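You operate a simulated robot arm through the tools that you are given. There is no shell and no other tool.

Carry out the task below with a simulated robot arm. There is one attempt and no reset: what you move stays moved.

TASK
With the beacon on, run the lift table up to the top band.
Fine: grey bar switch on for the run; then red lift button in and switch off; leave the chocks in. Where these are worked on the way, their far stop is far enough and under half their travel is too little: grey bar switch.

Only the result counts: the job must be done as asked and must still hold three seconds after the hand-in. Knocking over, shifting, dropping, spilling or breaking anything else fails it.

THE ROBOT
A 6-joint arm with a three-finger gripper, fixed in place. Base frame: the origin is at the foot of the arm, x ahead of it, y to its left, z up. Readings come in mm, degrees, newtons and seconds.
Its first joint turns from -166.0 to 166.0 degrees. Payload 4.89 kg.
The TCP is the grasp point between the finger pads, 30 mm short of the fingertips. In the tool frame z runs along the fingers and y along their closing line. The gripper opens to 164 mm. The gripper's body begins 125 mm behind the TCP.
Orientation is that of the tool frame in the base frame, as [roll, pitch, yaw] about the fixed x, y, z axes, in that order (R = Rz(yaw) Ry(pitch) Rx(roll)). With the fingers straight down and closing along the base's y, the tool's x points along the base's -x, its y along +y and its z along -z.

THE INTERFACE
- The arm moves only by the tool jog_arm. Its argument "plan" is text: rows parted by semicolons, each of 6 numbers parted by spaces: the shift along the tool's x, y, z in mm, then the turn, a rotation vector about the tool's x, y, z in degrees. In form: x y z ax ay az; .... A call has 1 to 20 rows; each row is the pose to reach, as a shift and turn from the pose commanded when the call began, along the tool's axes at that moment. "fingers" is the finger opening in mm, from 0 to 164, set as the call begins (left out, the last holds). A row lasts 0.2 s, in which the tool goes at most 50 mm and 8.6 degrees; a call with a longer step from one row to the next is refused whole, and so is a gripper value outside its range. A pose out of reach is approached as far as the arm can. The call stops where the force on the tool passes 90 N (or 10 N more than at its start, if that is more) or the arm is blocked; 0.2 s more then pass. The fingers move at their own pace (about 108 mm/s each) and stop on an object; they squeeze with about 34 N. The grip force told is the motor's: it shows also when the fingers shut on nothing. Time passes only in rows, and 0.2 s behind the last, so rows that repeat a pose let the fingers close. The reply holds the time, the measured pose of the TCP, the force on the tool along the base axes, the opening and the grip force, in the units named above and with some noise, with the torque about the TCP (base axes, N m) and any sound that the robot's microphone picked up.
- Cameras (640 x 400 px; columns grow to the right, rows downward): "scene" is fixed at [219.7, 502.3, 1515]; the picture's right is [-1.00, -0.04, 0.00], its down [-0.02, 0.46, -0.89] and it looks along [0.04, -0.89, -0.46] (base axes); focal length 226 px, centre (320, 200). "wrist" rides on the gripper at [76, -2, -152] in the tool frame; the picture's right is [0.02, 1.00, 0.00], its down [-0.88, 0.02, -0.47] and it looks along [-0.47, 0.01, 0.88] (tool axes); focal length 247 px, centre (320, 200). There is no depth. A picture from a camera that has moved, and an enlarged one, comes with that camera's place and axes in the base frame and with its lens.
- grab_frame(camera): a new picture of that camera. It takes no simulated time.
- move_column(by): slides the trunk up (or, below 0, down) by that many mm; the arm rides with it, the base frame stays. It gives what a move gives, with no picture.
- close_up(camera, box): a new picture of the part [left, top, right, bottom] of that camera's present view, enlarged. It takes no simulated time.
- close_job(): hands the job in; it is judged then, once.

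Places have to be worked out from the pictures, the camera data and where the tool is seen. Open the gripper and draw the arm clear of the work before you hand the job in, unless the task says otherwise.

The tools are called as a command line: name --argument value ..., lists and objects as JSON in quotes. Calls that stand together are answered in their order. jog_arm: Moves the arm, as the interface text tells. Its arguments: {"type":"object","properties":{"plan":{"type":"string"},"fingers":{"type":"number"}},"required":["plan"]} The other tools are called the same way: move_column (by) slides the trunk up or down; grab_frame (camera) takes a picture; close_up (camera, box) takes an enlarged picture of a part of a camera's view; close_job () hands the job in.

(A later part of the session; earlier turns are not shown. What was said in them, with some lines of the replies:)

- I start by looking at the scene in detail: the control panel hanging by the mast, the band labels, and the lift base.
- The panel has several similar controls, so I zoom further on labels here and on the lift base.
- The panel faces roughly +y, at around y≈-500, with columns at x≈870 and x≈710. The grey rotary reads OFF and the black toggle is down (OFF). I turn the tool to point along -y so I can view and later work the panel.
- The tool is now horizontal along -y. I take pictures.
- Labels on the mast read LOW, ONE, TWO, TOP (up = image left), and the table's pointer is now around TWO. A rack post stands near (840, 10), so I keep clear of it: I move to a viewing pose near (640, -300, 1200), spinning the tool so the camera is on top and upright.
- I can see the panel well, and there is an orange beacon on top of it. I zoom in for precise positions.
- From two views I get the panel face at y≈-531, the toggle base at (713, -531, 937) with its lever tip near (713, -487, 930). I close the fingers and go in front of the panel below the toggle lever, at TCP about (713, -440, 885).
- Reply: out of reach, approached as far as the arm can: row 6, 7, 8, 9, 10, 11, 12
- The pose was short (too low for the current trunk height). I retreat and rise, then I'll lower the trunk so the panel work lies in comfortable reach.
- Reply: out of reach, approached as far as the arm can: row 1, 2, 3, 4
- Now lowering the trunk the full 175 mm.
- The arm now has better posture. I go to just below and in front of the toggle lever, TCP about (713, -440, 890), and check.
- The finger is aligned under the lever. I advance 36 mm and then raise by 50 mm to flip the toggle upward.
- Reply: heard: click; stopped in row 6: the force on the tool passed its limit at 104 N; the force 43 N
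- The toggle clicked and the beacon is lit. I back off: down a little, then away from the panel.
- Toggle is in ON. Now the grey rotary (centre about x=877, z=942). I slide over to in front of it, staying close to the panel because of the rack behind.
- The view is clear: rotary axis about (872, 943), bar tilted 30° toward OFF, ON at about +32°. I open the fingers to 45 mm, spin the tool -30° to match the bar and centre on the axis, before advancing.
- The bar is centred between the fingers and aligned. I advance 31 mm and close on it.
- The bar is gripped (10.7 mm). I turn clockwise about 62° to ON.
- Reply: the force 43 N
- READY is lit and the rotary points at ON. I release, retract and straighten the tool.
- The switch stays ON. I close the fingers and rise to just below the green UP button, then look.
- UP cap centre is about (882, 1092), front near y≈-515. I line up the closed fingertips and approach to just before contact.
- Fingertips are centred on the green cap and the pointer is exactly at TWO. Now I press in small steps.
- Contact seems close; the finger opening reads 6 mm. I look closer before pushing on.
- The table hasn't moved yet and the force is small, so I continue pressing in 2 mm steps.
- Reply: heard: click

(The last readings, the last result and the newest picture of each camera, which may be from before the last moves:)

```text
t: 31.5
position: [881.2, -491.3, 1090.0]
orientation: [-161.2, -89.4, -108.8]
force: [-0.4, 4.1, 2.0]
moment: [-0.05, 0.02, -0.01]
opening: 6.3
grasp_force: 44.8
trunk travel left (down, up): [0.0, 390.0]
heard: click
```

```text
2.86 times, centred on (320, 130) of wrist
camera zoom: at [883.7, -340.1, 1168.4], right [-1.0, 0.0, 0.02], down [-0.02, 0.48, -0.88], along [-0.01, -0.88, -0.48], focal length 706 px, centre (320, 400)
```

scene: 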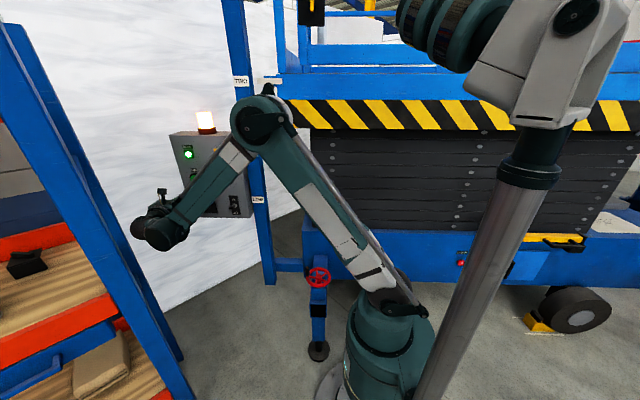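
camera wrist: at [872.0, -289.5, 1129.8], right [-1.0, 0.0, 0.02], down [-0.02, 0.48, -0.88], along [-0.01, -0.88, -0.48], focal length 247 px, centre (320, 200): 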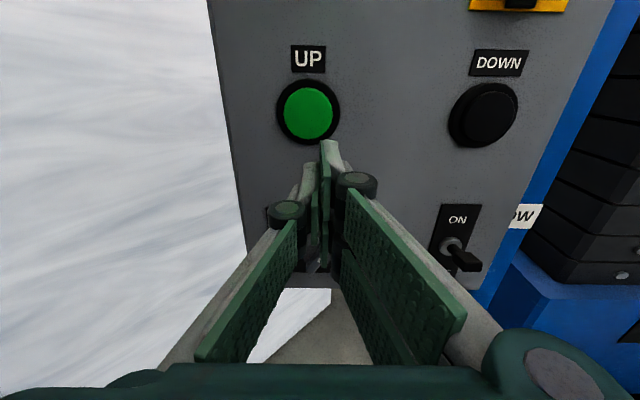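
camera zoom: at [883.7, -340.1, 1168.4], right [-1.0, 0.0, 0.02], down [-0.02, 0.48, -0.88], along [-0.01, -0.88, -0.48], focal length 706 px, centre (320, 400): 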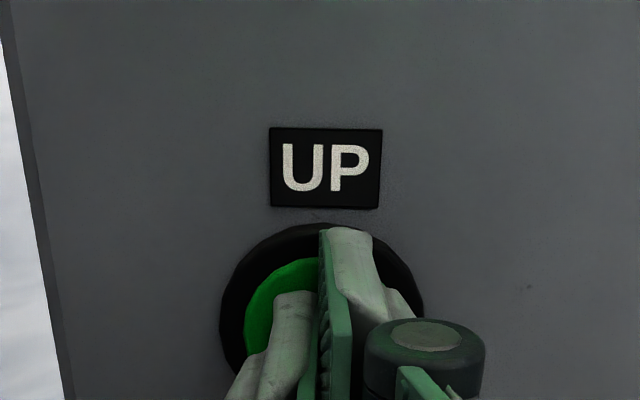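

The button clicked and the table started to rise (~17 mm so far). I hold for about a second and re-check.

jog_arm --plan "0 0 1 0 0 0; 0 0 1 0 0 0; 0 0 1 0 0 0; 0 0 1 0 0 0; 0 0 1 0 0 0"

close_up --camera "scene" --box '[200, 0, 320, 140]'

```text
t: 32.7
position: [880.2, -492.6, 1090.3]
orientation: [-161.4, -89.4, -108.7]
force: [0.6, 7.3, 2.2]
moment: [-0.06, 0.01, 0.0]
opening: 6.2
grasp_force: 45.0
trunk travel left (down, up): [0.0, 390.0]
```

```text
2.86 times, centred on (260, 70) of scene
camera zoom: at [219.7, 502.3, 1515.0], right [-1.0, -0.04, 0.0], down [-0.02, 0.46, -0.89], along [0.04, -0.89, -0.46], focal length 647 px, centre (491, 571)
```

zoom: 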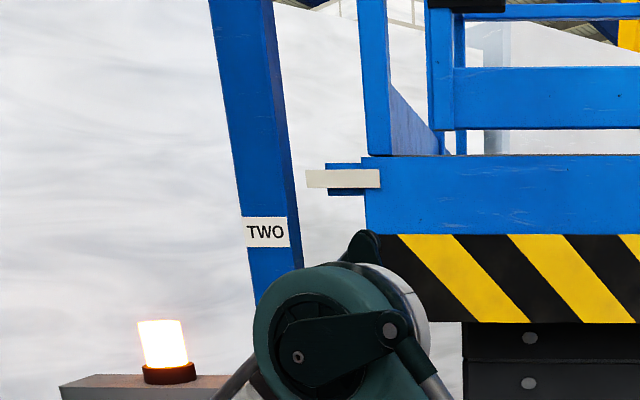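

The table rises about 47 mm/s; pointer at z≈1592, TOP label at about z≈1847. I hold another 3 seconds.

jog_arm --plan "0 0 0 0 0 0; 0 0 0 0 0 0; 0 0 0 0 0 0; 0 0 0 0 0 0; 0 0 0 0 0 0; 0 0 0 0 0 0; 0 0 0 0 0 0; 0 0 0 0 0 0; 0 0 0 0 0 0; 0 0 0 0 0 0; 0 0 0 0 0 0; 0 0 0 0 0 0; 0 0 0 0 0 0; 0 0 0 0 0 0"

close_up --camera "scene" --box '[200, 0, 320, 140]'

grab_frame --camera "scene"

```text
t: 35.7
position: [882.0, -493.5, 1090.8]
orientation: [-161.7, -89.3, -108.4]
force: [-0.7, 7.3, -0.6]
moment: [-0.01, -0.05, 0.0]
opening: 5.9
grasp_force: 44.9
trunk travel left (down, up): [0.0, 390.0]
```

```text
2.86 times, centred on (260, 70) of scene
camera zoom: at [219.7, 502.3, 1515.0], right [-1.0, -0.04, 0.0], down [-0.02, 0.46, -0.89], along [0.04, -0.89, -0.46], focal length 647 px, centre (491, 571)
```

zoom: 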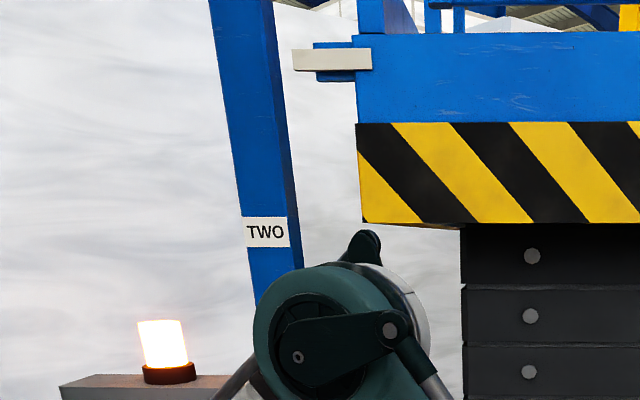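

```text
taken
```

scene: 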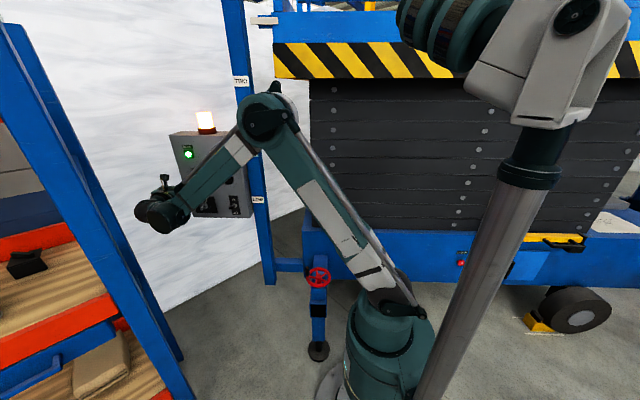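

Pointer now at z≈1730 (46 mm/s). I hold 1.6 s more to about z≈1810, then release and look with the wrist camera.

jog_arm --plan "0 0 0 0 0 0; 0 0 0 0 0 0; 0 0 0 0 0 0; 0 0 0 0 0 0; 0 0 0 0 0 0; 0 0 0 0 0 0; 0 0 0 0 0 0"

close_up --camera "scene" --box '[200, 0, 320, 140]'

```text
t: 37.3
position: [881.7, -493.2, 1089.6]
orientation: [-161.6, -89.3, -108.5]
force: [-0.5, 8.3, -0.1]
moment: [0.01, 0.01, 0.0]
opening: 6.1
grasp_force: 44.8
trunk travel left (down, up): [0.0, 390.0]
```

```text
2.86 times, centred on (260, 70) of scene
camera zoom: at [219.7, 502.3, 1515.0], right [-1.0, -0.04, 0.0], down [-0.02, 0.46, -0.89], along [0.04, -0.89, -0.46], focal length 647 px, centre (491, 571)
```

zoom: 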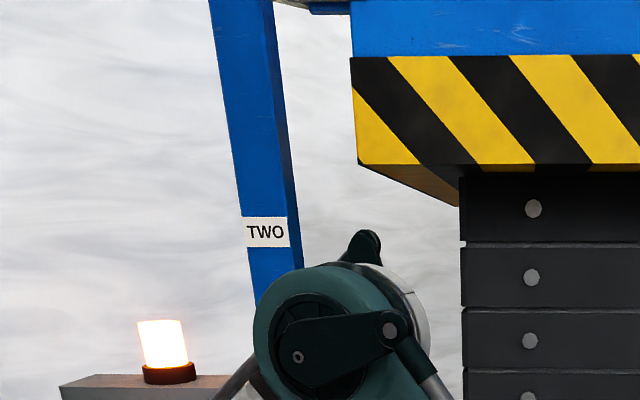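

I release the button, step back and slide to x≈640, so that the wrist camera can be raised to look at the TOP label.

jog_arm --plan "0 0 -10 0 0 0; 0 0 -30 0 0 0; 0 0 -52 0 0 0; 0 40 -52 0 0 0; 0 80 -52 0 0 0; 0 120 -52 0 0 0; 0 160 -52 0 0 0; 0 200 -70 0 0 0; 0 240 -110 0 0 0; 0 240 -150 0 0 0; 0 240 -190 0 0 0; 0 240 -190 0 0 0"

close_up --camera "scene" --box '[160, 0, 320, 220]'

```text
refused: row 9 steps farther than a row can; nothing moved
```

```text
1.82 times, centred on (240, 110) of scene
camera zoom: at [219.7, 502.3, 1515.0], right [-1.0, -0.04, 0.0], down [-0.02, 0.46, -0.89], along [0.04, -0.89, -0.46], focal length 412 px, centre (466, 364)
```

zoom: 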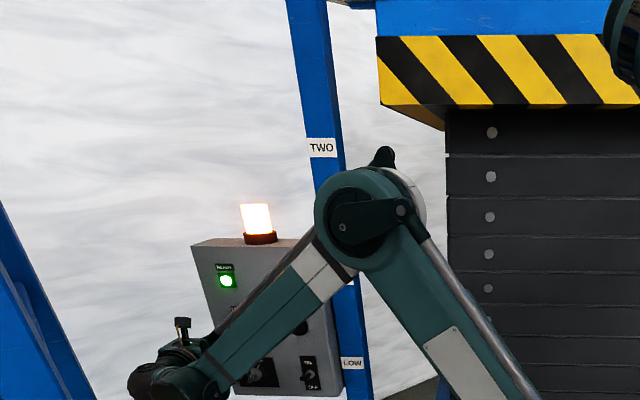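

One row was too long; no time passed. I resend with shorter steps.

jog_arm --plan "0 0 -15 0 0 0; 0 0 -35 0 0 0; 0 0 -52 0 0 0; 0 40 -52 0 0 0; 0 80 -52 0 0 0; 0 120 -52 0 0 0; 0 160 -52 0 0 0; 0 200 -70 0 0 0; 0 230 -105 0 0 0; 0 240 -145 0 0 0; 0 240 -190 0 0 0; 0 240 -190 0 0 0"

close_up --camera "scene" --box '[160, 0, 320, 220]'

```text
t: 39.9
position: [641.6, -301.9, 1093.0]
orientation: [-162.5, -89.5, -107.5]
force: [-0.2, -0.5, 0.4]
moment: [-0.01, -0.02, 0.02]
opening: 0.1
grasp_force: 45.1
trunk travel left (down, up): [0.0, 390.0]
```

```text
1.82 times, centred on (240, 110) of scene
camera zoom: at [219.7, 502.3, 1515.0], right [-1.0, -0.04, 0.0], down [-0.02, 0.46, -0.89], along [0.04, -0.89, -0.46], focal length 412 px, centre (466, 364)
```

zoom: 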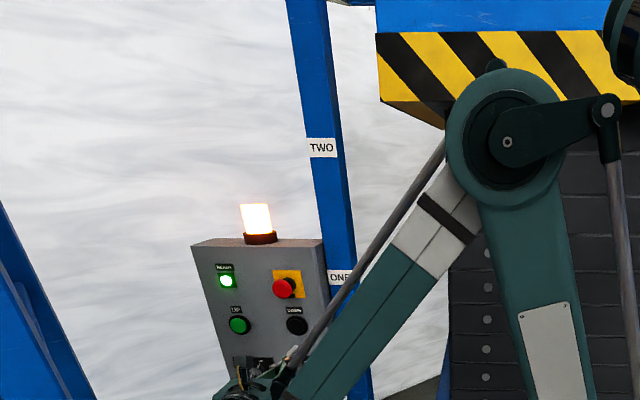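

The table stopped when released. I raise the trunk fully and then tilt the tool up to see the TOP label and pointer.

move_column --by 390

jog_arm --plan "0 0 0 0 7 0; 0 0 0 0 14 0; 0 0 0 0 21 0; 0 0 0 0 28 0; 0 0 0 0 35 0; 0 0 0 0 35 0"

grab_frame --camera "wrist"

grab_frame --camera "scene"

```text
t: 43.7
position: [642.8, -303.6, 1483.2]
orientation: [-162.2, -89.4, -107.9]
force: [-0.2, 0.8, 0.4]
moment: [-0.03, 0.02, -0.01]
opening: 0.0
grasp_force: 44.6
trunk travel left (down, up): [-390.0, 0.0]
```

```text
t: 45.1
position: [644.3, -305.8, 1482.7]
orientation: [-0.2, -55.5, 90.1]
force: [1.6, 0.4, -0.9]
moment: [-0.14, -0.07, -0.16]
opening: 0.0
grasp_force: 44.8
trunk travel left (down, up): [-390.0, 0.0]
```

```text
taken
camera wrist: at [646.4, -135.5, 1460.1], right [-1.0, 0.01, 0.02], down [-0.02, -0.11, -0.99], along [-0.01, -0.99, 0.11], focal length 247 px, centre (320, 200)
```

wrist: 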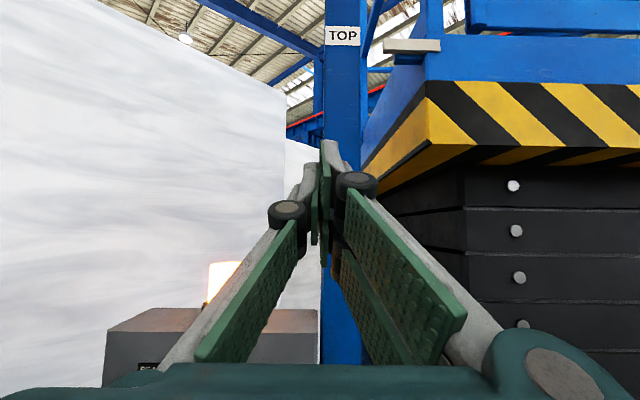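

```text
taken
```

scene: 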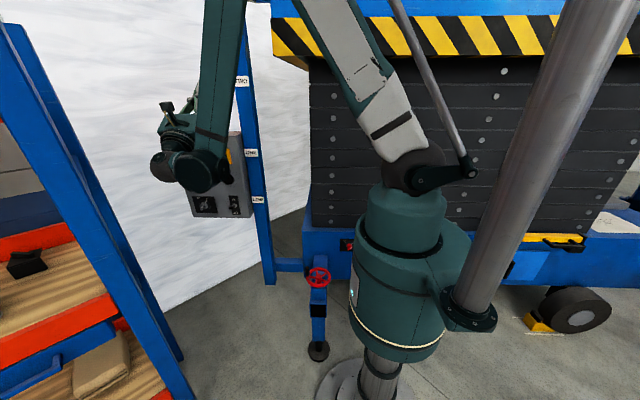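

TOP label and pointer are both in view. I zoom in to measure the remaining gap.

close_up --camera "wrist" --box '[270, 0, 470, 120]'

close_up --camera "scene" --box '[200, 0, 320, 140]'

```text
3.20 times, centred on (370, 60) of wrist
camera zoom: at [646.4, -135.5, 1460.1], right [-1.0, 0.01, 0.02], down [-0.02, -0.11, -0.99], along [-0.01, -0.99, 0.11], focal length 790 px, centre (160, 648)
```

zoom: 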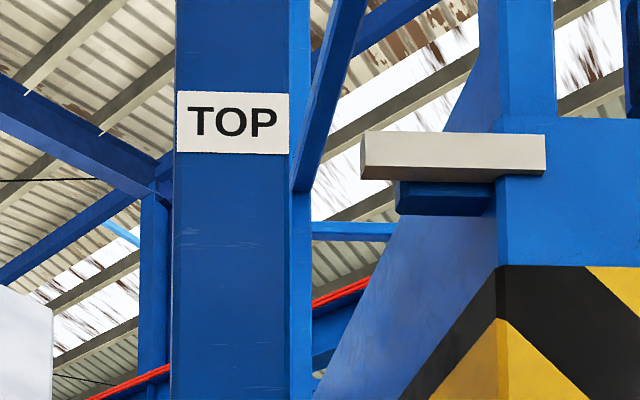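

```text
2.86 times, centred on (260, 70) of scene
camera zoom: at [219.7, 502.3, 1515.0], right [-1.0, -0.04, 0.0], down [-0.02, 0.46, -0.89], along [0.04, -0.89, -0.46], focal length 647 px, centre (491, 571)
```

zoom: 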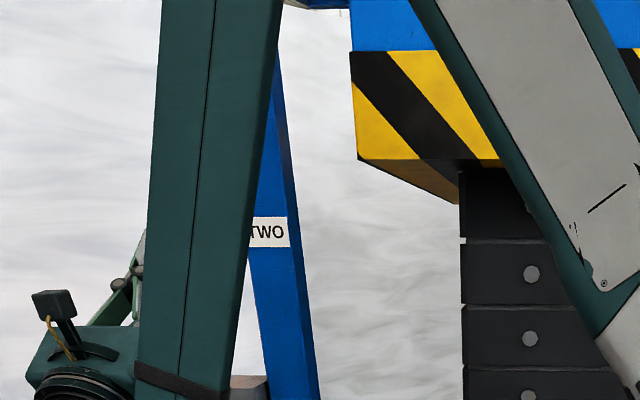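

The platform corner is at z≈1732, pointer ≈1802, TOP label centre ≈1831–1844, so about 35 mm is still needed (≈0.75 s). I tilt back and lower the trunk to press again.

jog_arm --plan "0 0 0 0 -7 0; 0 0 0 0 -14 0; 0 0 0 0 -21 0; 0 0 0 0 -28 0; 0 0 0 0 -35 0; 0 0 0 0 -35 0"

move_column --by -390

```text
t: 46.5
position: [643.1, -303.3, 1483.5]
orientation: [-161.3, -89.4, -108.8]
force: [-2.1, 0.3, 0.9]
moment: [0.02, -0.01, 0.17]
opening: 0.1
grasp_force: 45.2
trunk travel left (down, up): [-390.0, 0.0]
```

```text
t: 50.2
position: [644.1, -303.7, 1093.3]
orientation: [-162.2, -89.3, -107.9]
force: [0.5, -0.2, 0.0]
moment: [0.0, -0.01, 0.0]
opening: 0.0
grasp_force: 45.1
trunk travel left (down, up): [0.0, 390.0]
```

Back to the UP button, stopping short of contact.

jog_arm --plan "0 0 45 0 0 0; 0 -10 85 0 0 0; 0 -40 120 0 0 0; 0 -80 138 0 0 0; 0 -120 138 0 0 0; 0 -160 138 0 0 0; 0 -200 138 0 0 0; -2 -239 138 0 0 0; -2 -239 160 0 0 0; -2 -239 172 0 0 0; -2 -239 172 0 0 0"

close_up --camera "wrist" --box '[220, 40, 420, 200]'

close_up --camera "scene" --box '[200, 0, 320, 140]'

```text
t: 52.6
position: [880.8, -476.5, 1092.6]
orientation: [-162.3, -89.3, -107.9]
force: [-0.6, 0.1, 0.5]
moment: [0.01, -0.05, 0.01]
opening: 0.0
grasp_force: 44.8
trunk travel left (down, up): [0.0, 390.0]
```

```text
2.50 times, centred on (320, 120) of wrist
camera zoom: at [883.0, -324.9, 1170.5], right [-1.0, 0.0, 0.02], down [-0.02, 0.48, -0.88], along [-0.01, -0.88, -0.48], focal length 617 px, centre (320, 400)
```

zoom: 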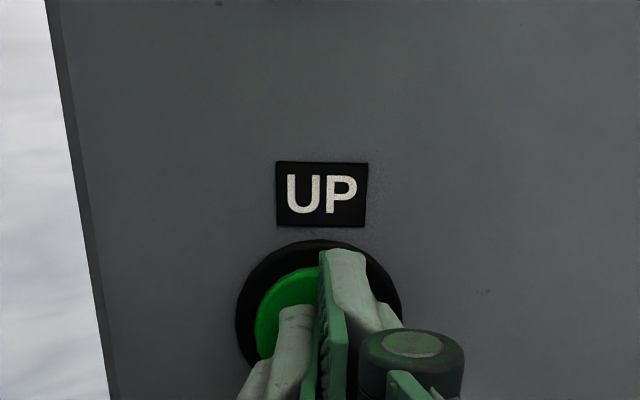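

```text
2.86 times, centred on (260, 70) of scene
camera zoom: at [219.7, 502.3, 1515.0], right [-1.0, -0.04, 0.0], down [-0.02, 0.46, -0.89], along [0.04, -0.89, -0.46], focal length 647 px, centre (491, 571)
```

zoom: 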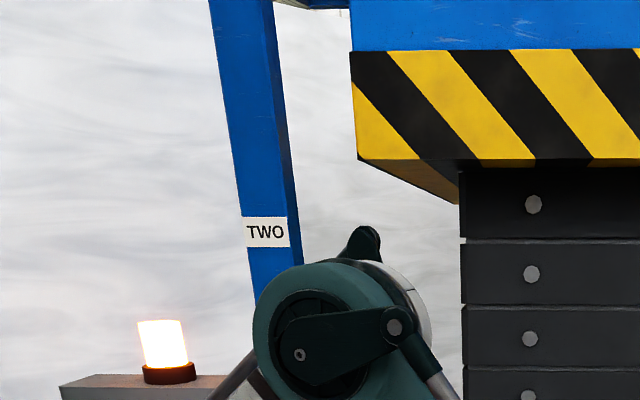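

No drift. Pressing again gradually.

jog_arm --plan "0 0 7 0 0 0; 0 0 12 0 0 0; 0 0 15 0 0 0; 0 0 17 0 0 0"

close_up --camera "scene" --box '[200, 0, 320, 140]'

```text
t: 53.6
position: [881.1, -493.2, 1092.8]
orientation: [-162.4, -89.4, -107.6]
force: [-0.5, 5.6, -1.3]
moment: [0.06, 0.01, -0.03]
opening: 6.1
grasp_force: 44.8
trunk travel left (down, up): [0.0, 390.0]
heard: click
```

```text
2.86 times, centred on (260, 70) of scene
camera zoom: at [219.7, 502.3, 1515.0], right [-1.0, -0.04, 0.0], down [-0.02, 0.46, -0.89], along [0.04, -0.89, -0.46], focal length 647 px, centre (491, 571)
```

zoom: 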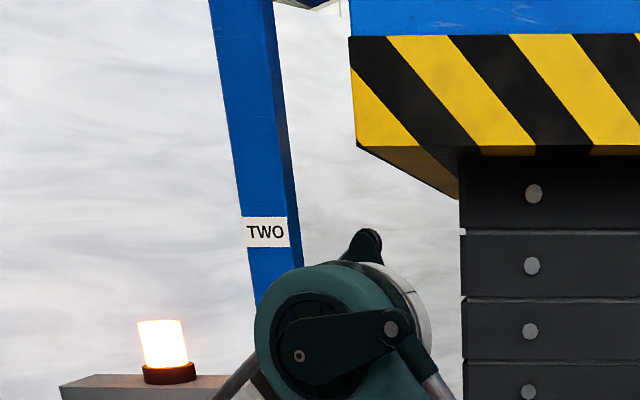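

About 15 mm gained. One short hold more, then release.

jog_arm --plan "0 0 0 0 0 0; 0 0 -4 0 0 0; 0 0 -20 0 0 0; 0 0 -52 0 0 0; 0 40 -52 0 0 0; 0 80 -52 0 0 0; 0 120 -52 0 0 0; 0 160 -52 0 0 0; 0 200 -70 0 0 0; 0 230 -105 0 0 0; 0 240 -145 0 0 0; 0 240 -190 0 0 0; 0 240 -190 0 0 0"

close_up --camera "scene" --box '[200, 0, 320, 140]'

```text
t: 56.4
position: [639.2, -299.8, 1092.8]
orientation: [-162.7, -89.4, -107.4]
force: [-0.1, -0.3, -0.2]
moment: [0.0, -0.03, -0.04]
opening: 0.0
grasp_force: 44.7
trunk travel left (down, up): [0.0, 390.0]
```

```text
2.86 times, centred on (260, 70) of scene
camera zoom: at [219.7, 502.3, 1515.0], right [-1.0, -0.04, 0.0], down [-0.02, 0.46, -0.89], along [0.04, -0.89, -0.46], focal length 647 px, centre (491, 571)
```

zoom: 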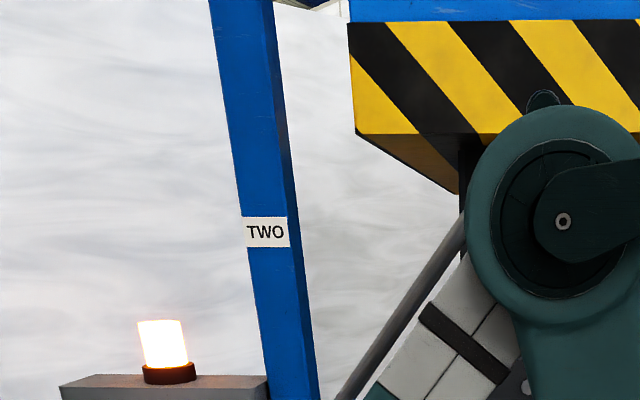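

Rise was about 29 mm. I raise the camera again (higher this time, for less parallax) to check pointer against TOP.

move_column --by 390

jog_arm --plan "30 0 0 0 7 0; 60 0 0 0 14 0; 90 0 0 0 21 0; 120 0 0 0 28 0; 150 0 0 0 35 0; 150 0 0 0 35 0"

grab_frame --camera "wrist"

close_up --camera "wrist" --box '[270, 30, 470, 150]'

```text
t: 60.2
position: [638.3, -299.5, 1482.3]
orientation: [-162.3, -89.4, -107.7]
force: [-0.5, -0.2, 0.0]
moment: [0.03, 0.0, 0.04]
opening: 0.0
grasp_force: 45.0
trunk travel left (down, up): [-390.0, 0.0]
```

```text
t: 61.6
position: [638.9, -302.0, 1630.7]
orientation: [-0.3, -55.4, 90.2]
force: [0.2, -0.7, -0.2]
moment: [-0.06, -0.01, 0.03]
opening: 0.0
grasp_force: 45.1
trunk travel left (down, up): [-390.0, 0.0]
```

```text
taken
camera wrist: at [641.4, -133.0, 1608.5], right [-1.0, 0.01, 0.01], down [-0.02, -0.11, -0.99], along [-0.01, -0.99, 0.11], focal length 247 px, centre (320, 200)
```

wrist: 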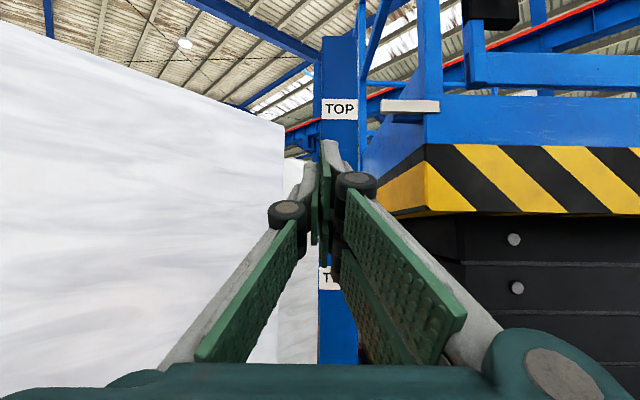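

```text
3.20 times, centred on (370, 90) of wrist
camera zoom: at [641.4, -133.0, 1608.5], right [-1.0, 0.01, 0.01], down [-0.02, -0.11, -0.99], along [-0.01, -0.99, 0.11], focal length 790 px, centre (160, 552)
```

zoom: 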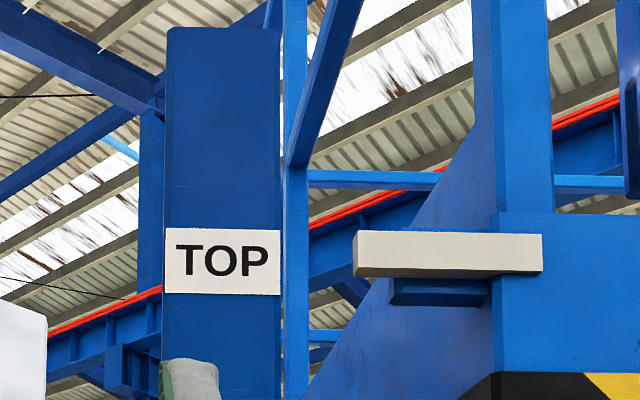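

Pointer and TOP look nearly level. I make one more check with the camera level with the label to remove parallax.

jog_arm --plan "20 0 14 0 -7 0; 40 0 28 0 -14 0; 60 0 42 0 -21 0; 80 0 55 0 -28 0; 98 0 69 0 -35 0; 98 0 69 0 -35 0"

grab_frame --camera "wrist"

close_up --camera "wrist" --box '[270, 0, 470, 120]'

```text
t: 63.0
position: [637.6, -302.1, 1752.7]
orientation: [-161.1, -89.3, -108.8]
force: [-0.7, 0.5, 0.0]
moment: [0.04, -0.02, 0.17]
opening: 0.0
grasp_force: 45.2
trunk travel left (down, up): [-390.0, 0.0]
```

```text
taken
camera wrist: at [638.7, -150.5, 1830.7], right [-1.0, 0.0, 0.02], down [-0.01, 0.48, -0.88], along [-0.01, -0.88, -0.48], focal length 247 px, centre (320, 200)
```

wrist: 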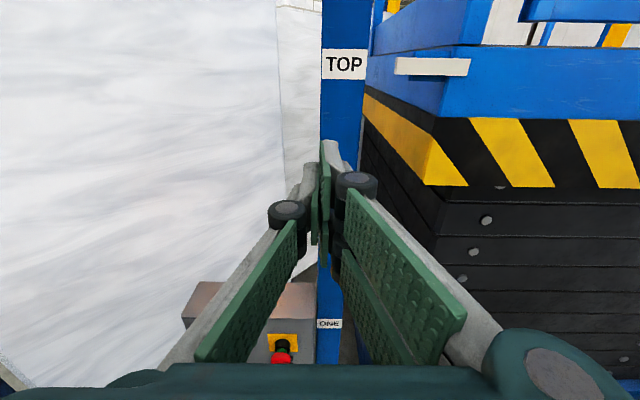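

```text
3.20 times, centred on (370, 60) of wrist
camera zoom: at [638.7, -150.5, 1830.7], right [-1.0, 0.0, 0.02], down [-0.01, 0.48, -0.88], along [-0.01, -0.88, -0.48], focal length 790 px, centre (160, 648)
```

zoom: 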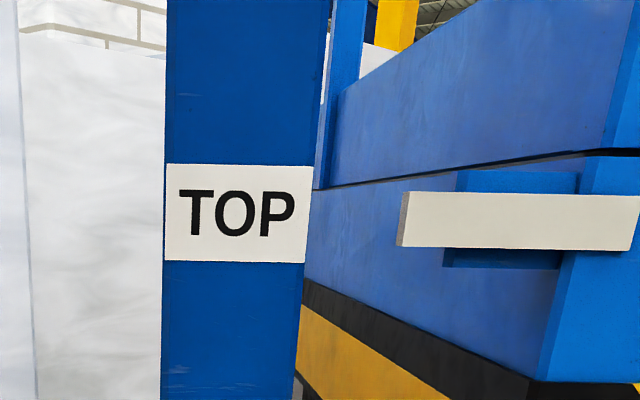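

The pointer sits exactly at the TOP label centre. Now down again to the red mushroom (about (722, -480, 1208)).

move_column --by -390

jog_arm --plan "-40 -20 0 0 0 0; -80 -40 0 0 0 0; -120 -60 0 0 0 0; -155 -83 0 0 0 0; -155 -83 40 0 0 0; -155 -83 80 0 0 0; -155 -83 105 0 0 0; -155 -83 105 0 0 0"

grab_frame --camera "wrist"

close_up --camera "wrist" --box '[220, 40, 420, 200]'

close_up --camera "scene" --box '[160, 0, 320, 220]'

```text
t: 66.7
position: [638.3, -301.8, 1361.4]
orientation: [-162.0, -89.4, -108.0]
force: [0.5, -0.8, -0.5]
moment: [0.0, 0.01, -0.01]
opening: 0.1
grasp_force: 45.0
trunk travel left (down, up): [0.0, 390.0]
```

```text
t: 68.5
position: [722.8, -408.0, 1202.1]
orientation: [-162.1, -89.3, -108.0]
force: [-0.8, 1.2, 0.1]
moment: [-0.01, 0.0, -0.04]
opening: 0.0
grasp_force: 45.2
trunk travel left (down, up): [0.0, 390.0]
```

```text
taken
camera wrist: at [724.8, -255.5, 1280.2], right [-1.0, 0.0, 0.02], down [-0.02, 0.48, -0.88], along [-0.01, -0.88, -0.48], focal length 247 px, centre (320, 200)
```

wrist: 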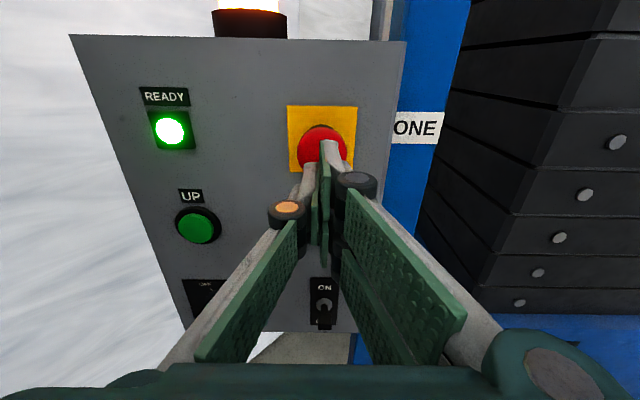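

```text
2.50 times, centred on (320, 120) of wrist
camera zoom: at [724.8, -255.5, 1280.2], right [-1.0, 0.0, 0.02], down [-0.02, 0.48, -0.88], along [-0.01, -0.88, -0.48], focal length 617 px, centre (320, 400)
```

zoom: 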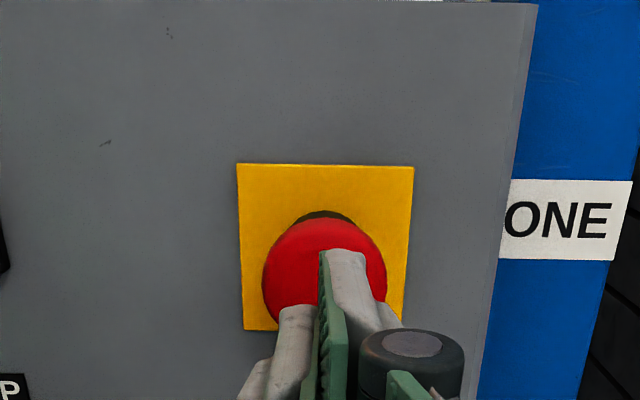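

```text
1.82 times, centred on (240, 110) of scene
camera zoom: at [219.7, 502.3, 1515.0], right [-1.0, -0.04, 0.0], down [-0.02, 0.46, -0.89], along [0.04, -0.89, -0.46], focal length 412 px, centre (466, 364)
```

zoom: 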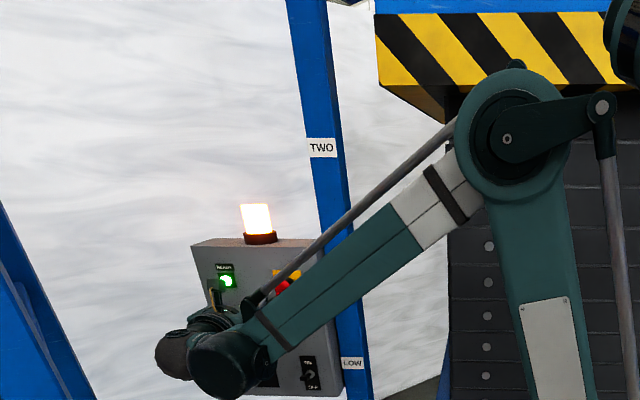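

Nearly centred on the mushroom; I shift up 8 mm and push in slowly.

jog_arm --plan "8 0 15 0 0 0; 8 0 30 0 0 0; 8 0 38 0 0 0; 8 0 42 0 0 0; 8 0 45 0 0 0; 8 0 48 0 0 0; 8 0 51 0 0 0; 8 0 54 0 0 0"

close_up --camera "wrist" --box '[100, 40, 420, 240]'

```text
t: 70.3
position: [722.1, -459.1, 1213.4]
orientation: [-162.0, -89.4, -108.3]
force: [-0.5, -0.5, -0.2]
moment: [0.03, 0.03, 0.01]
opening: 0.0
grasp_force: 45.2
trunk travel left (down, up): [0.0, 390.0]
heard: click
```

```text
2.00 times, centred on (260, 140) of wrist
camera zoom: at [724.0, -307.5, 1291.9], right [-1.0, 0.0, 0.02], down [-0.02, 0.48, -0.88], along [-0.01, -0.88, -0.48], focal length 494 px, centre (440, 320)
```

zoom: 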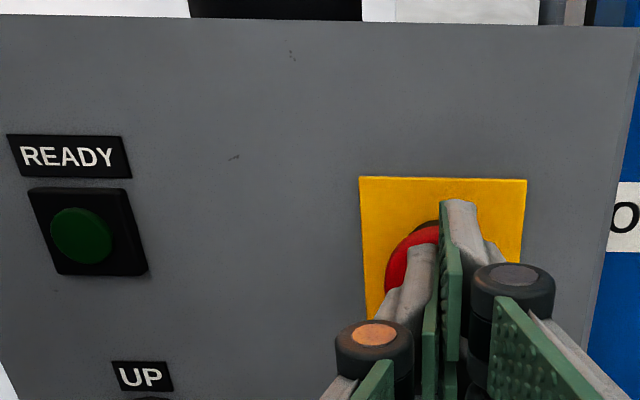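

It clicked, READY went out and there is no back force, so it latched in. I push just a little further to confirm it is at its stop, then back off.

jog_arm --plan "0 0 2 0 0 0; 0 0 4 0 0 0; 0 0 6 0 0 0"

jog_arm --plan "0 0 -20 0 0 0; 0 0 -50 0 0 0; 0 0 -90 0 0 0; 0 0 -90 0 0 0"

close_up --camera "wrist" --box '[100, 40, 420, 240]'

close_up --camera "scene" --box '[160, 0, 320, 220]'

```text
t: 71.1
position: [722.1, -461.2, 1213.7]
orientation: [-159.4, -89.4, -110.6]
force: [-12.5, 59.5, -19.8]
moment: [0.99, 0.05, -0.29]
opening: 6.3
grasp_force: 44.9
trunk travel left (down, up): [0.0, 390.0]
```

```text
t: 72.1
position: [718.3, -376.4, 1215.3]
orientation: [-160.5, -89.4, -109.5]
force: [-0.2, 0.1, 1.2]
moment: [0.05, 0.01, 0.1]
opening: 0.1
grasp_force: 45.0
trunk travel left (down, up): [0.0, 390.0]
```

```text
2.00 times, centred on (260, 140) of wrist
camera zoom: at [720.4, -224.1, 1294.3], right [-1.0, 0.0, 0.02], down [-0.02, 0.48, -0.88], along [-0.01, -0.88, -0.48], focal length 494 px, centre (440, 320)
```

zoom: 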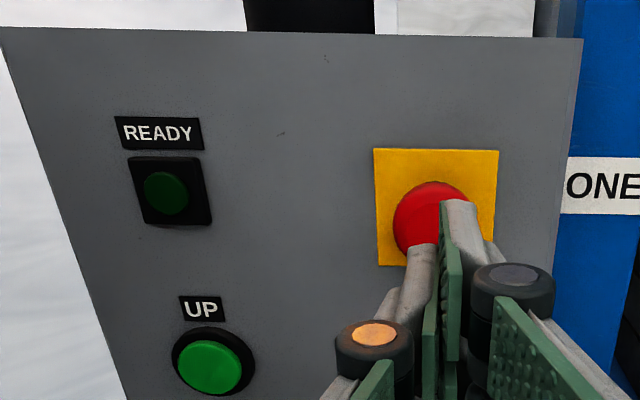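

```text
1.82 times, centred on (240, 110) of scene
camera zoom: at [219.7, 502.3, 1515.0], right [-1.0, -0.04, 0.0], down [-0.02, 0.46, -0.89], along [0.04, -0.89, -0.46], focal length 412 px, centre (466, 364)
```

zoom: 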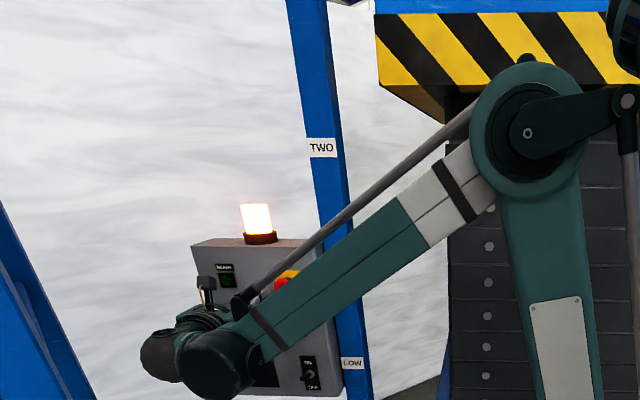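

The mushroom is firmly in, beacon still on, table unchanged. Now to the grey rotary to switch it off: moving in front of it.

jog_arm --plan "-35 0 10 0 0 0; -70 0 30 0 0 0; -105 0 50 0 0 0; -140 -20 65 0 0 0; -175 -50 65 0 0 0; -210 -80 65 0 0 0; -245 -115 65 0 0 0; -275 -152 65 0 0 0; -275 -152 65 0 0 0"

jog_arm --plan "0 0 0 0 0 8; 0 0 0 0 0 16; 0 0 0 0 0 24; 0 0 0 0 0 31; 0 0 0 0 0 31" --fingers 45

grab_frame --camera "wrist"

close_up --camera "wrist" --box '[220, 40, 420, 200]'

```text
t: 74.1
position: [874.3, -439.3, 938.2]
orientation: [-160.4, -89.4, -109.8]
force: [-1.1, 0.2, 0.3]
moment: [0.12, 0.02, 0.13]
opening: 0.1
grasp_force: 44.9
trunk travel left (down, up): [0.0, 390.0]
```

```text
t: 75.3
position: [874.6, -438.6, 938.6]
orientation: [-91.1, -58.7, -179.1]
force: [0.9, 0.2, -0.6]
moment: [0.01, 0.0, 0.02]
opening: 44.6
grasp_force: 0.0
trunk travel left (down, up): [0.0, 390.0]
```

```text
taken
camera wrist: at [836.7, -286.6, 1007.0], right [-0.87, 0.01, -0.5], down [0.44, 0.48, -0.76], along [0.24, -0.88, -0.42], focal length 247 px, centre (320, 200)
```

wrist: 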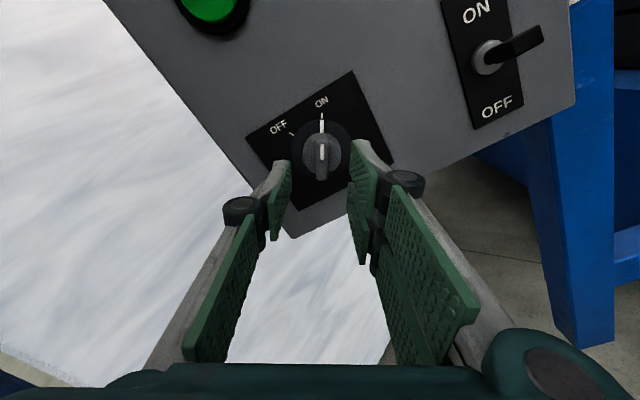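

```text
2.50 times, centred on (320, 120) of wrist
camera zoom: at [836.7, -286.6, 1007.0], right [-0.87, 0.01, -0.5], down [0.44, 0.48, -0.76], along [0.24, -0.88, -0.42], focal length 617 px, centre (320, 400)
```

zoom: 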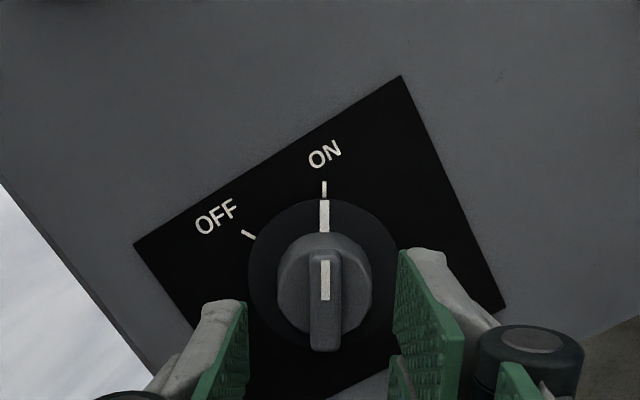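

Bar is aligned; I correct by (+5, +2) mm, advance and grip it.

jog_arm --plan "5 1.8 0 0 0 0; 5 1.8 12 0 0 0; 5 1.8 24 0 0 0; 5 1.8 34 0 0 0; 5 1.8 34 0 0 0"

jog_arm --plan "0 0 0 0 0 0; 0 0 0 0 0 0; 0 0 0 0 0 0" --fingers 0

close_up --camera "wrist" --box '[220, 40, 420, 200]'

```text
t: 76.5
position: [870.2, -474.3, 940.7]
orientation: [-91.1, -58.8, -179.2]
force: [-0.5, -0.1, -0.2]
moment: [-0.01, -0.02, -0.01]
opening: 44.9
grasp_force: 0.1
trunk travel left (down, up): [0.0, 390.0]
```

```text
t: 77.3
position: [871.1, -473.4, 941.2]
orientation: [-91.1, -58.9, -179.2]
force: [5.3, -4.6, 3.3]
moment: [-0.28, 0.79, 0.01]
opening: 10.9
grasp_force: 45.1
trunk travel left (down, up): [0.0, 390.0]
```

```text
2.50 times, centred on (320, 120) of wrist
camera zoom: at [833.1, -321.6, 1008.9], right [-0.87, 0.01, -0.5], down [0.44, 0.48, -0.76], along [0.23, -0.88, -0.42], focal length 617 px, centre (320, 400)
```

zoom: 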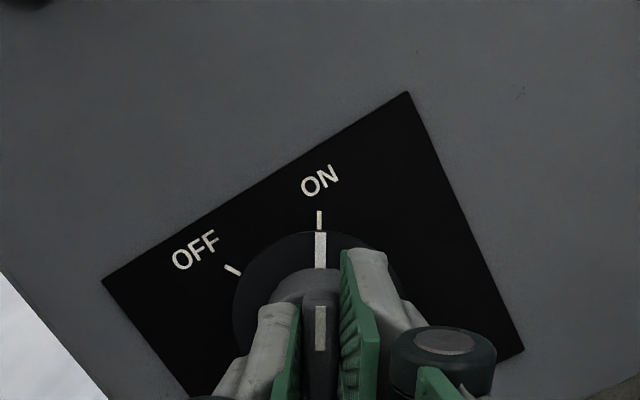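

Gripped. I turn it back counter-clockwise about 62° to OFF.

jog_arm --plan "0 0 0 0 0 -7; 0 0 0 0 0 -14; 0 0 0 0 0 -21; 0 0 0 0 0 -28; 0 0 0 0 0 -35; 0 0 0 0 0 -42; 0 0 0 0 0 -49; 0 0 0 0 0 -56; 0 0 0 0 0 -62; 0 0 0 0 0 -62"

close_up --camera "wrist" --box '[220, 40, 420, 200]'

```text
t: 79.5
position: [872.2, -472.3, 940.7]
orientation: [91.3, -59.0, -1.1]
force: [40.0, -24.5, -3.9]
moment: [-0.01, -0.7, 0.96]
opening: 10.7
grasp_force: 45.2
trunk travel left (down, up): [0.0, 390.0]
```

```text
2.50 times, centred on (320, 120) of wrist
camera zoom: at [912.3, -320.8, 1007.2], right [-0.85, -0.01, 0.53], down [-0.47, 0.48, -0.74], along [-0.25, -0.88, -0.41], focal length 617 px, centre (320, 400)
```

zoom: 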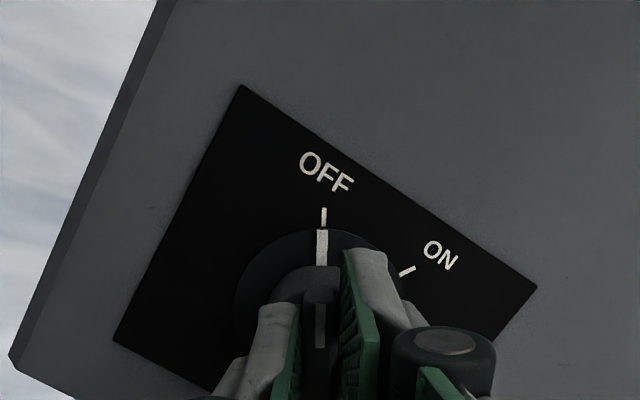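

Knob is at OFF. I open, retract and straighten the tool.

jog_arm --plan "0 0 0 0 0 0; 0 0 0 0 0 0; 0 0 -10 0 0 0; 0 0 -20 0 0 0; 0 0 -32 0 0 0; 0 0 -32 0 0 8; 0 0 -32 0 0 16; 0 0 -32 0 0 24; 0 0 -32 0 0 31; 0 0 -32 0 0 31" --fingers 45

grab_frame --camera "wrist"

close_up --camera "wrist" --box '[220, 40, 420, 200]'

```text
t: 81.7
position: [871.3, -439.9, 942.3]
orientation: [-154.8, -89.4, -115.2]
force: [0.1, -0.4, -0.2]
moment: [0.03, 0.01, -0.02]
opening: 45.1
grasp_force: 0.1
trunk travel left (down, up): [0.0, 390.0]
```

```text
taken
camera wrist: at [872.2, -288.6, 1021.3], right [-1.0, 0.0, 0.02], down [-0.01, 0.48, -0.88], along [-0.01, -0.88, -0.48], focal length 247 px, centre (320, 200)
```

wrist: 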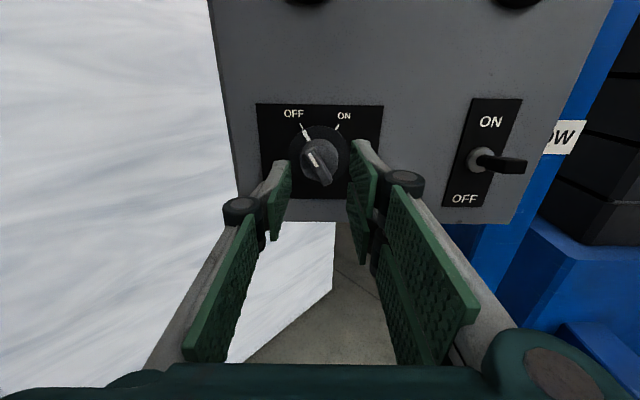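

```text
2.50 times, centred on (320, 120) of wrist
camera zoom: at [872.2, -288.6, 1021.3], right [-1.0, 0.0, 0.02], down [-0.01, 0.48, -0.88], along [-0.01, -0.88, -0.48], focal length 617 px, centre (320, 400)
```

zoom: 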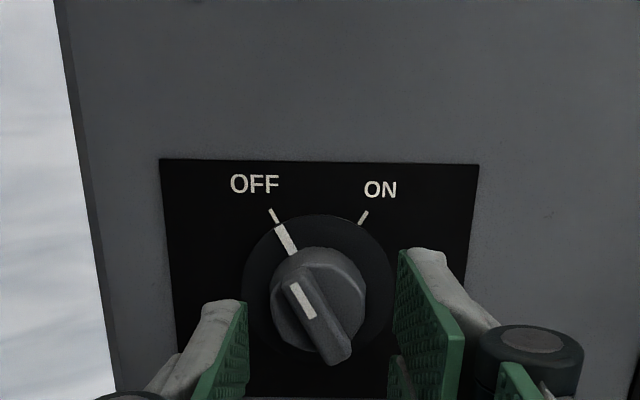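

The switch is on OFF exactly. I withdraw the arm clear of the panel.

jog_arm --plan "45 0 0 0 0 0; 90 0 0 0 0 0; 90 40 0 0 0 0; 90 80 0 0 0 0; 90 120 0 0 0 0; 90 160 -5 0 0 0; 90 195 -33 0 0 0; 90 222 -70 0 0 0; 90 230 -110 0 0 0; 90 230 -145 0 0 0; 90 230 -145 0 0 0"

jog_arm --plan "0 0 0 0 0 0; 0 0 0 0 0 0; 0 0 0 0 0 0; 0 0 0 0 0 0; 0 0 0 0 0 0" --fingers 160

grab_frame --camera "wrist"

grab_frame --camera "scene"

close_up --camera "scene" --box '[160, 0, 320, 220]'

```text
t: 84.1
position: [640.5, -296.3, 1034.3]
orientation: [-162.4, -89.4, -107.7]
force: [0.3, -1.0, -0.2]
moment: [0.0, 0.01, -0.02]
opening: 45.0
grasp_force: 0.0
trunk travel left (down, up): [0.0, 390.0]
```

```text
t: 85.3
position: [638.9, -296.9, 1034.5]
orientation: [-162.1, -89.4, -107.9]
force: [0.6, 0.0, 0.3]
moment: [0.0, -0.02, -0.02]
opening: 159.9
grasp_force: 0.0
trunk travel left (down, up): [0.0, 390.0]
```

```text
taken
camera wrist: at [642.1, -144.8, 1112.1], right [-1.0, 0.0, 0.02], down [-0.02, 0.48, -0.88], along [-0.01, -0.88, -0.48], focal length 247 px, centre (320, 200)
```

wrist: 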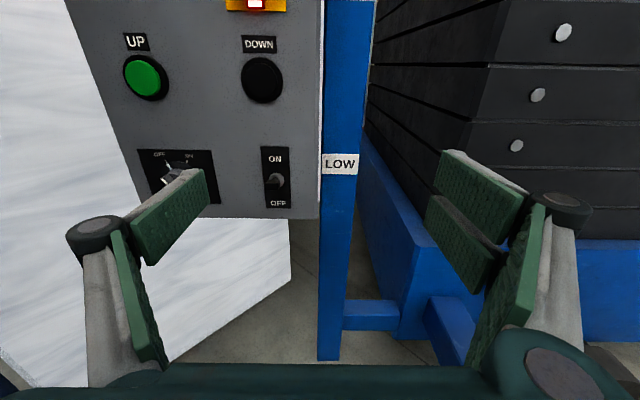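

```text
taken
```

scene: 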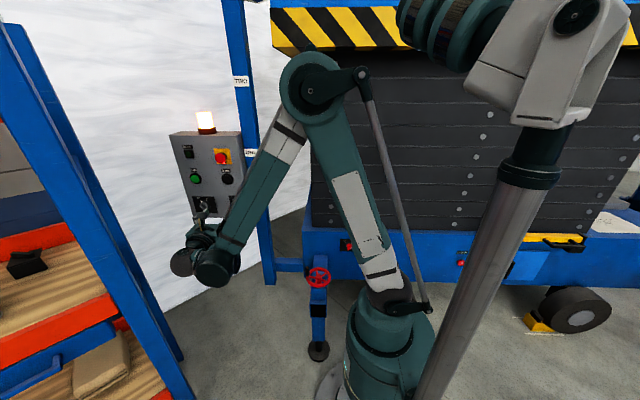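

```text
1.82 times, centred on (240, 110) of scene
camera zoom: at [219.7, 502.3, 1515.0], right [-1.0, -0.04, 0.0], down [-0.02, 0.46, -0.89], along [0.04, -0.89, -0.46], focal length 412 px, centre (466, 364)
```

zoom: 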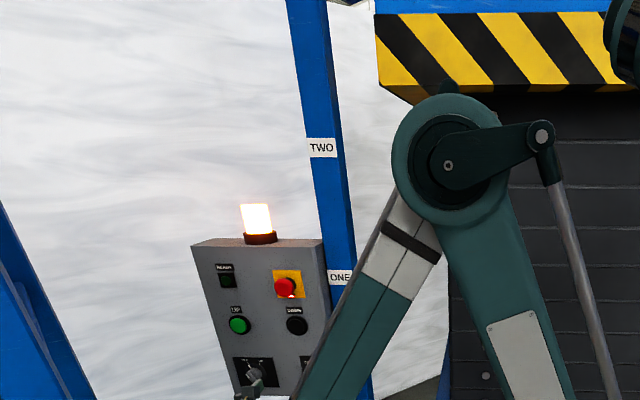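

Everything looks right; I zoom once more on the red button to confirm it is in.

close_up --camera "scene" --box '[180, 140, 250, 190]'

close_up --camera "wrist" --box '[200, 0, 320, 60]'

close_up --camera "scene" --box '[440, 240, 600, 340]'

```text
8.00 times, centred on (215, 165) of scene
camera zoom: at [219.7, 502.3, 1515.0], right [-1.0, -0.04, 0.0], down [-0.02, 0.46, -0.89], along [0.04, -0.89, -0.46], focal length 1811 px, centre (1160, 480)
```

zoom: 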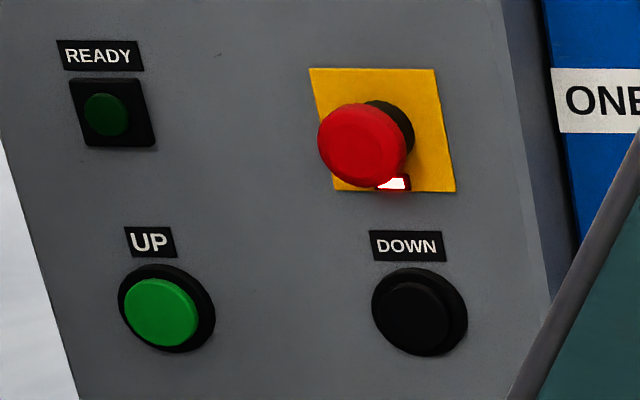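

```text
5.33 times, centred on (260, 30) of wrist
camera zoom: at [642.1, -144.8, 1112.1], right [-1.0, 0.0, 0.02], down [-0.02, 0.48, -0.88], along [-0.01, -0.88, -0.48], focal length 1317 px, centre (640, 1107)
```

zoom: 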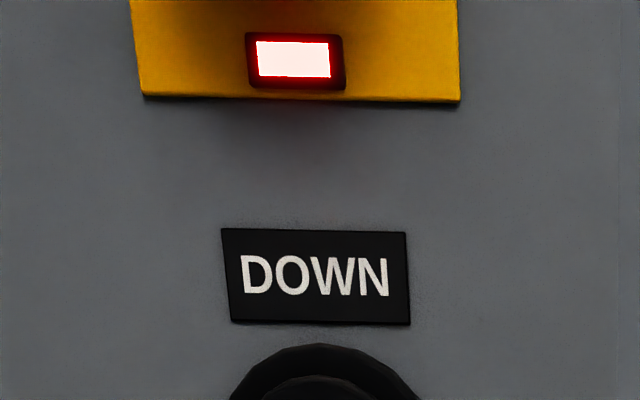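

```text
4.00 times, centred on (520, 290) of scene
camera zoom: at [219.7, 502.3, 1515.0], right [-1.0, -0.04, 0.0], down [-0.02, 0.46, -0.89], along [0.04, -0.89, -0.46], focal length 906 px, centre (-480, -160)
```

zoom: 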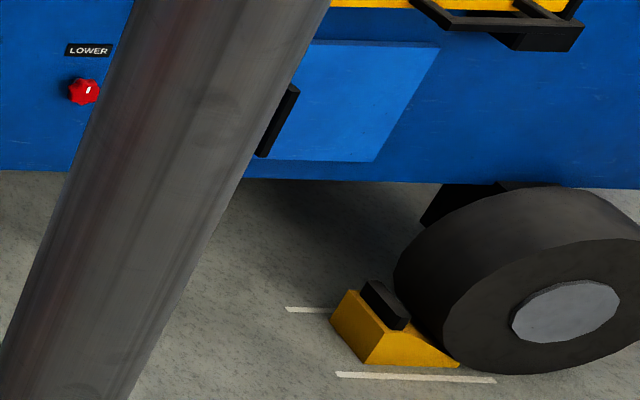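

The red button is latched in (its red indicator is lit) and the grey switch is OFF. The beacon is on, the table's pointer is at TOP, the chocks are untouched and the arm is clear with its gripper open. I hand the job in.

close_job

```text
The job is handed in.
```

The lift table is at the TOP band and I've handed the job in; no verdict came back with the hand-in. I checked that height with the wrist camera level with the label, and the pointer sits on its centre.

- **Beacon:** on before the run and still on. The black toggle on the panel works it.
- **Grey bar switch:** turned fully to ON for the run, then fully back to OFF afterwards.
- **Run up:** done in two presses of UP. I released once just short of TOP to measure the gap, then finished the last 30 mm or so.
- **Red lift button:** pushed in to its stop after the run. Its red indicator is lit and READY is out.
- **Chocks:** not touched; the one in camera view is still against its wheel.

The gripper is open and the arm is clear of the panel. The trunk is at its lowest position, 175 mm below where it started, because the arm couldn't reach the lower controls from the starting height.
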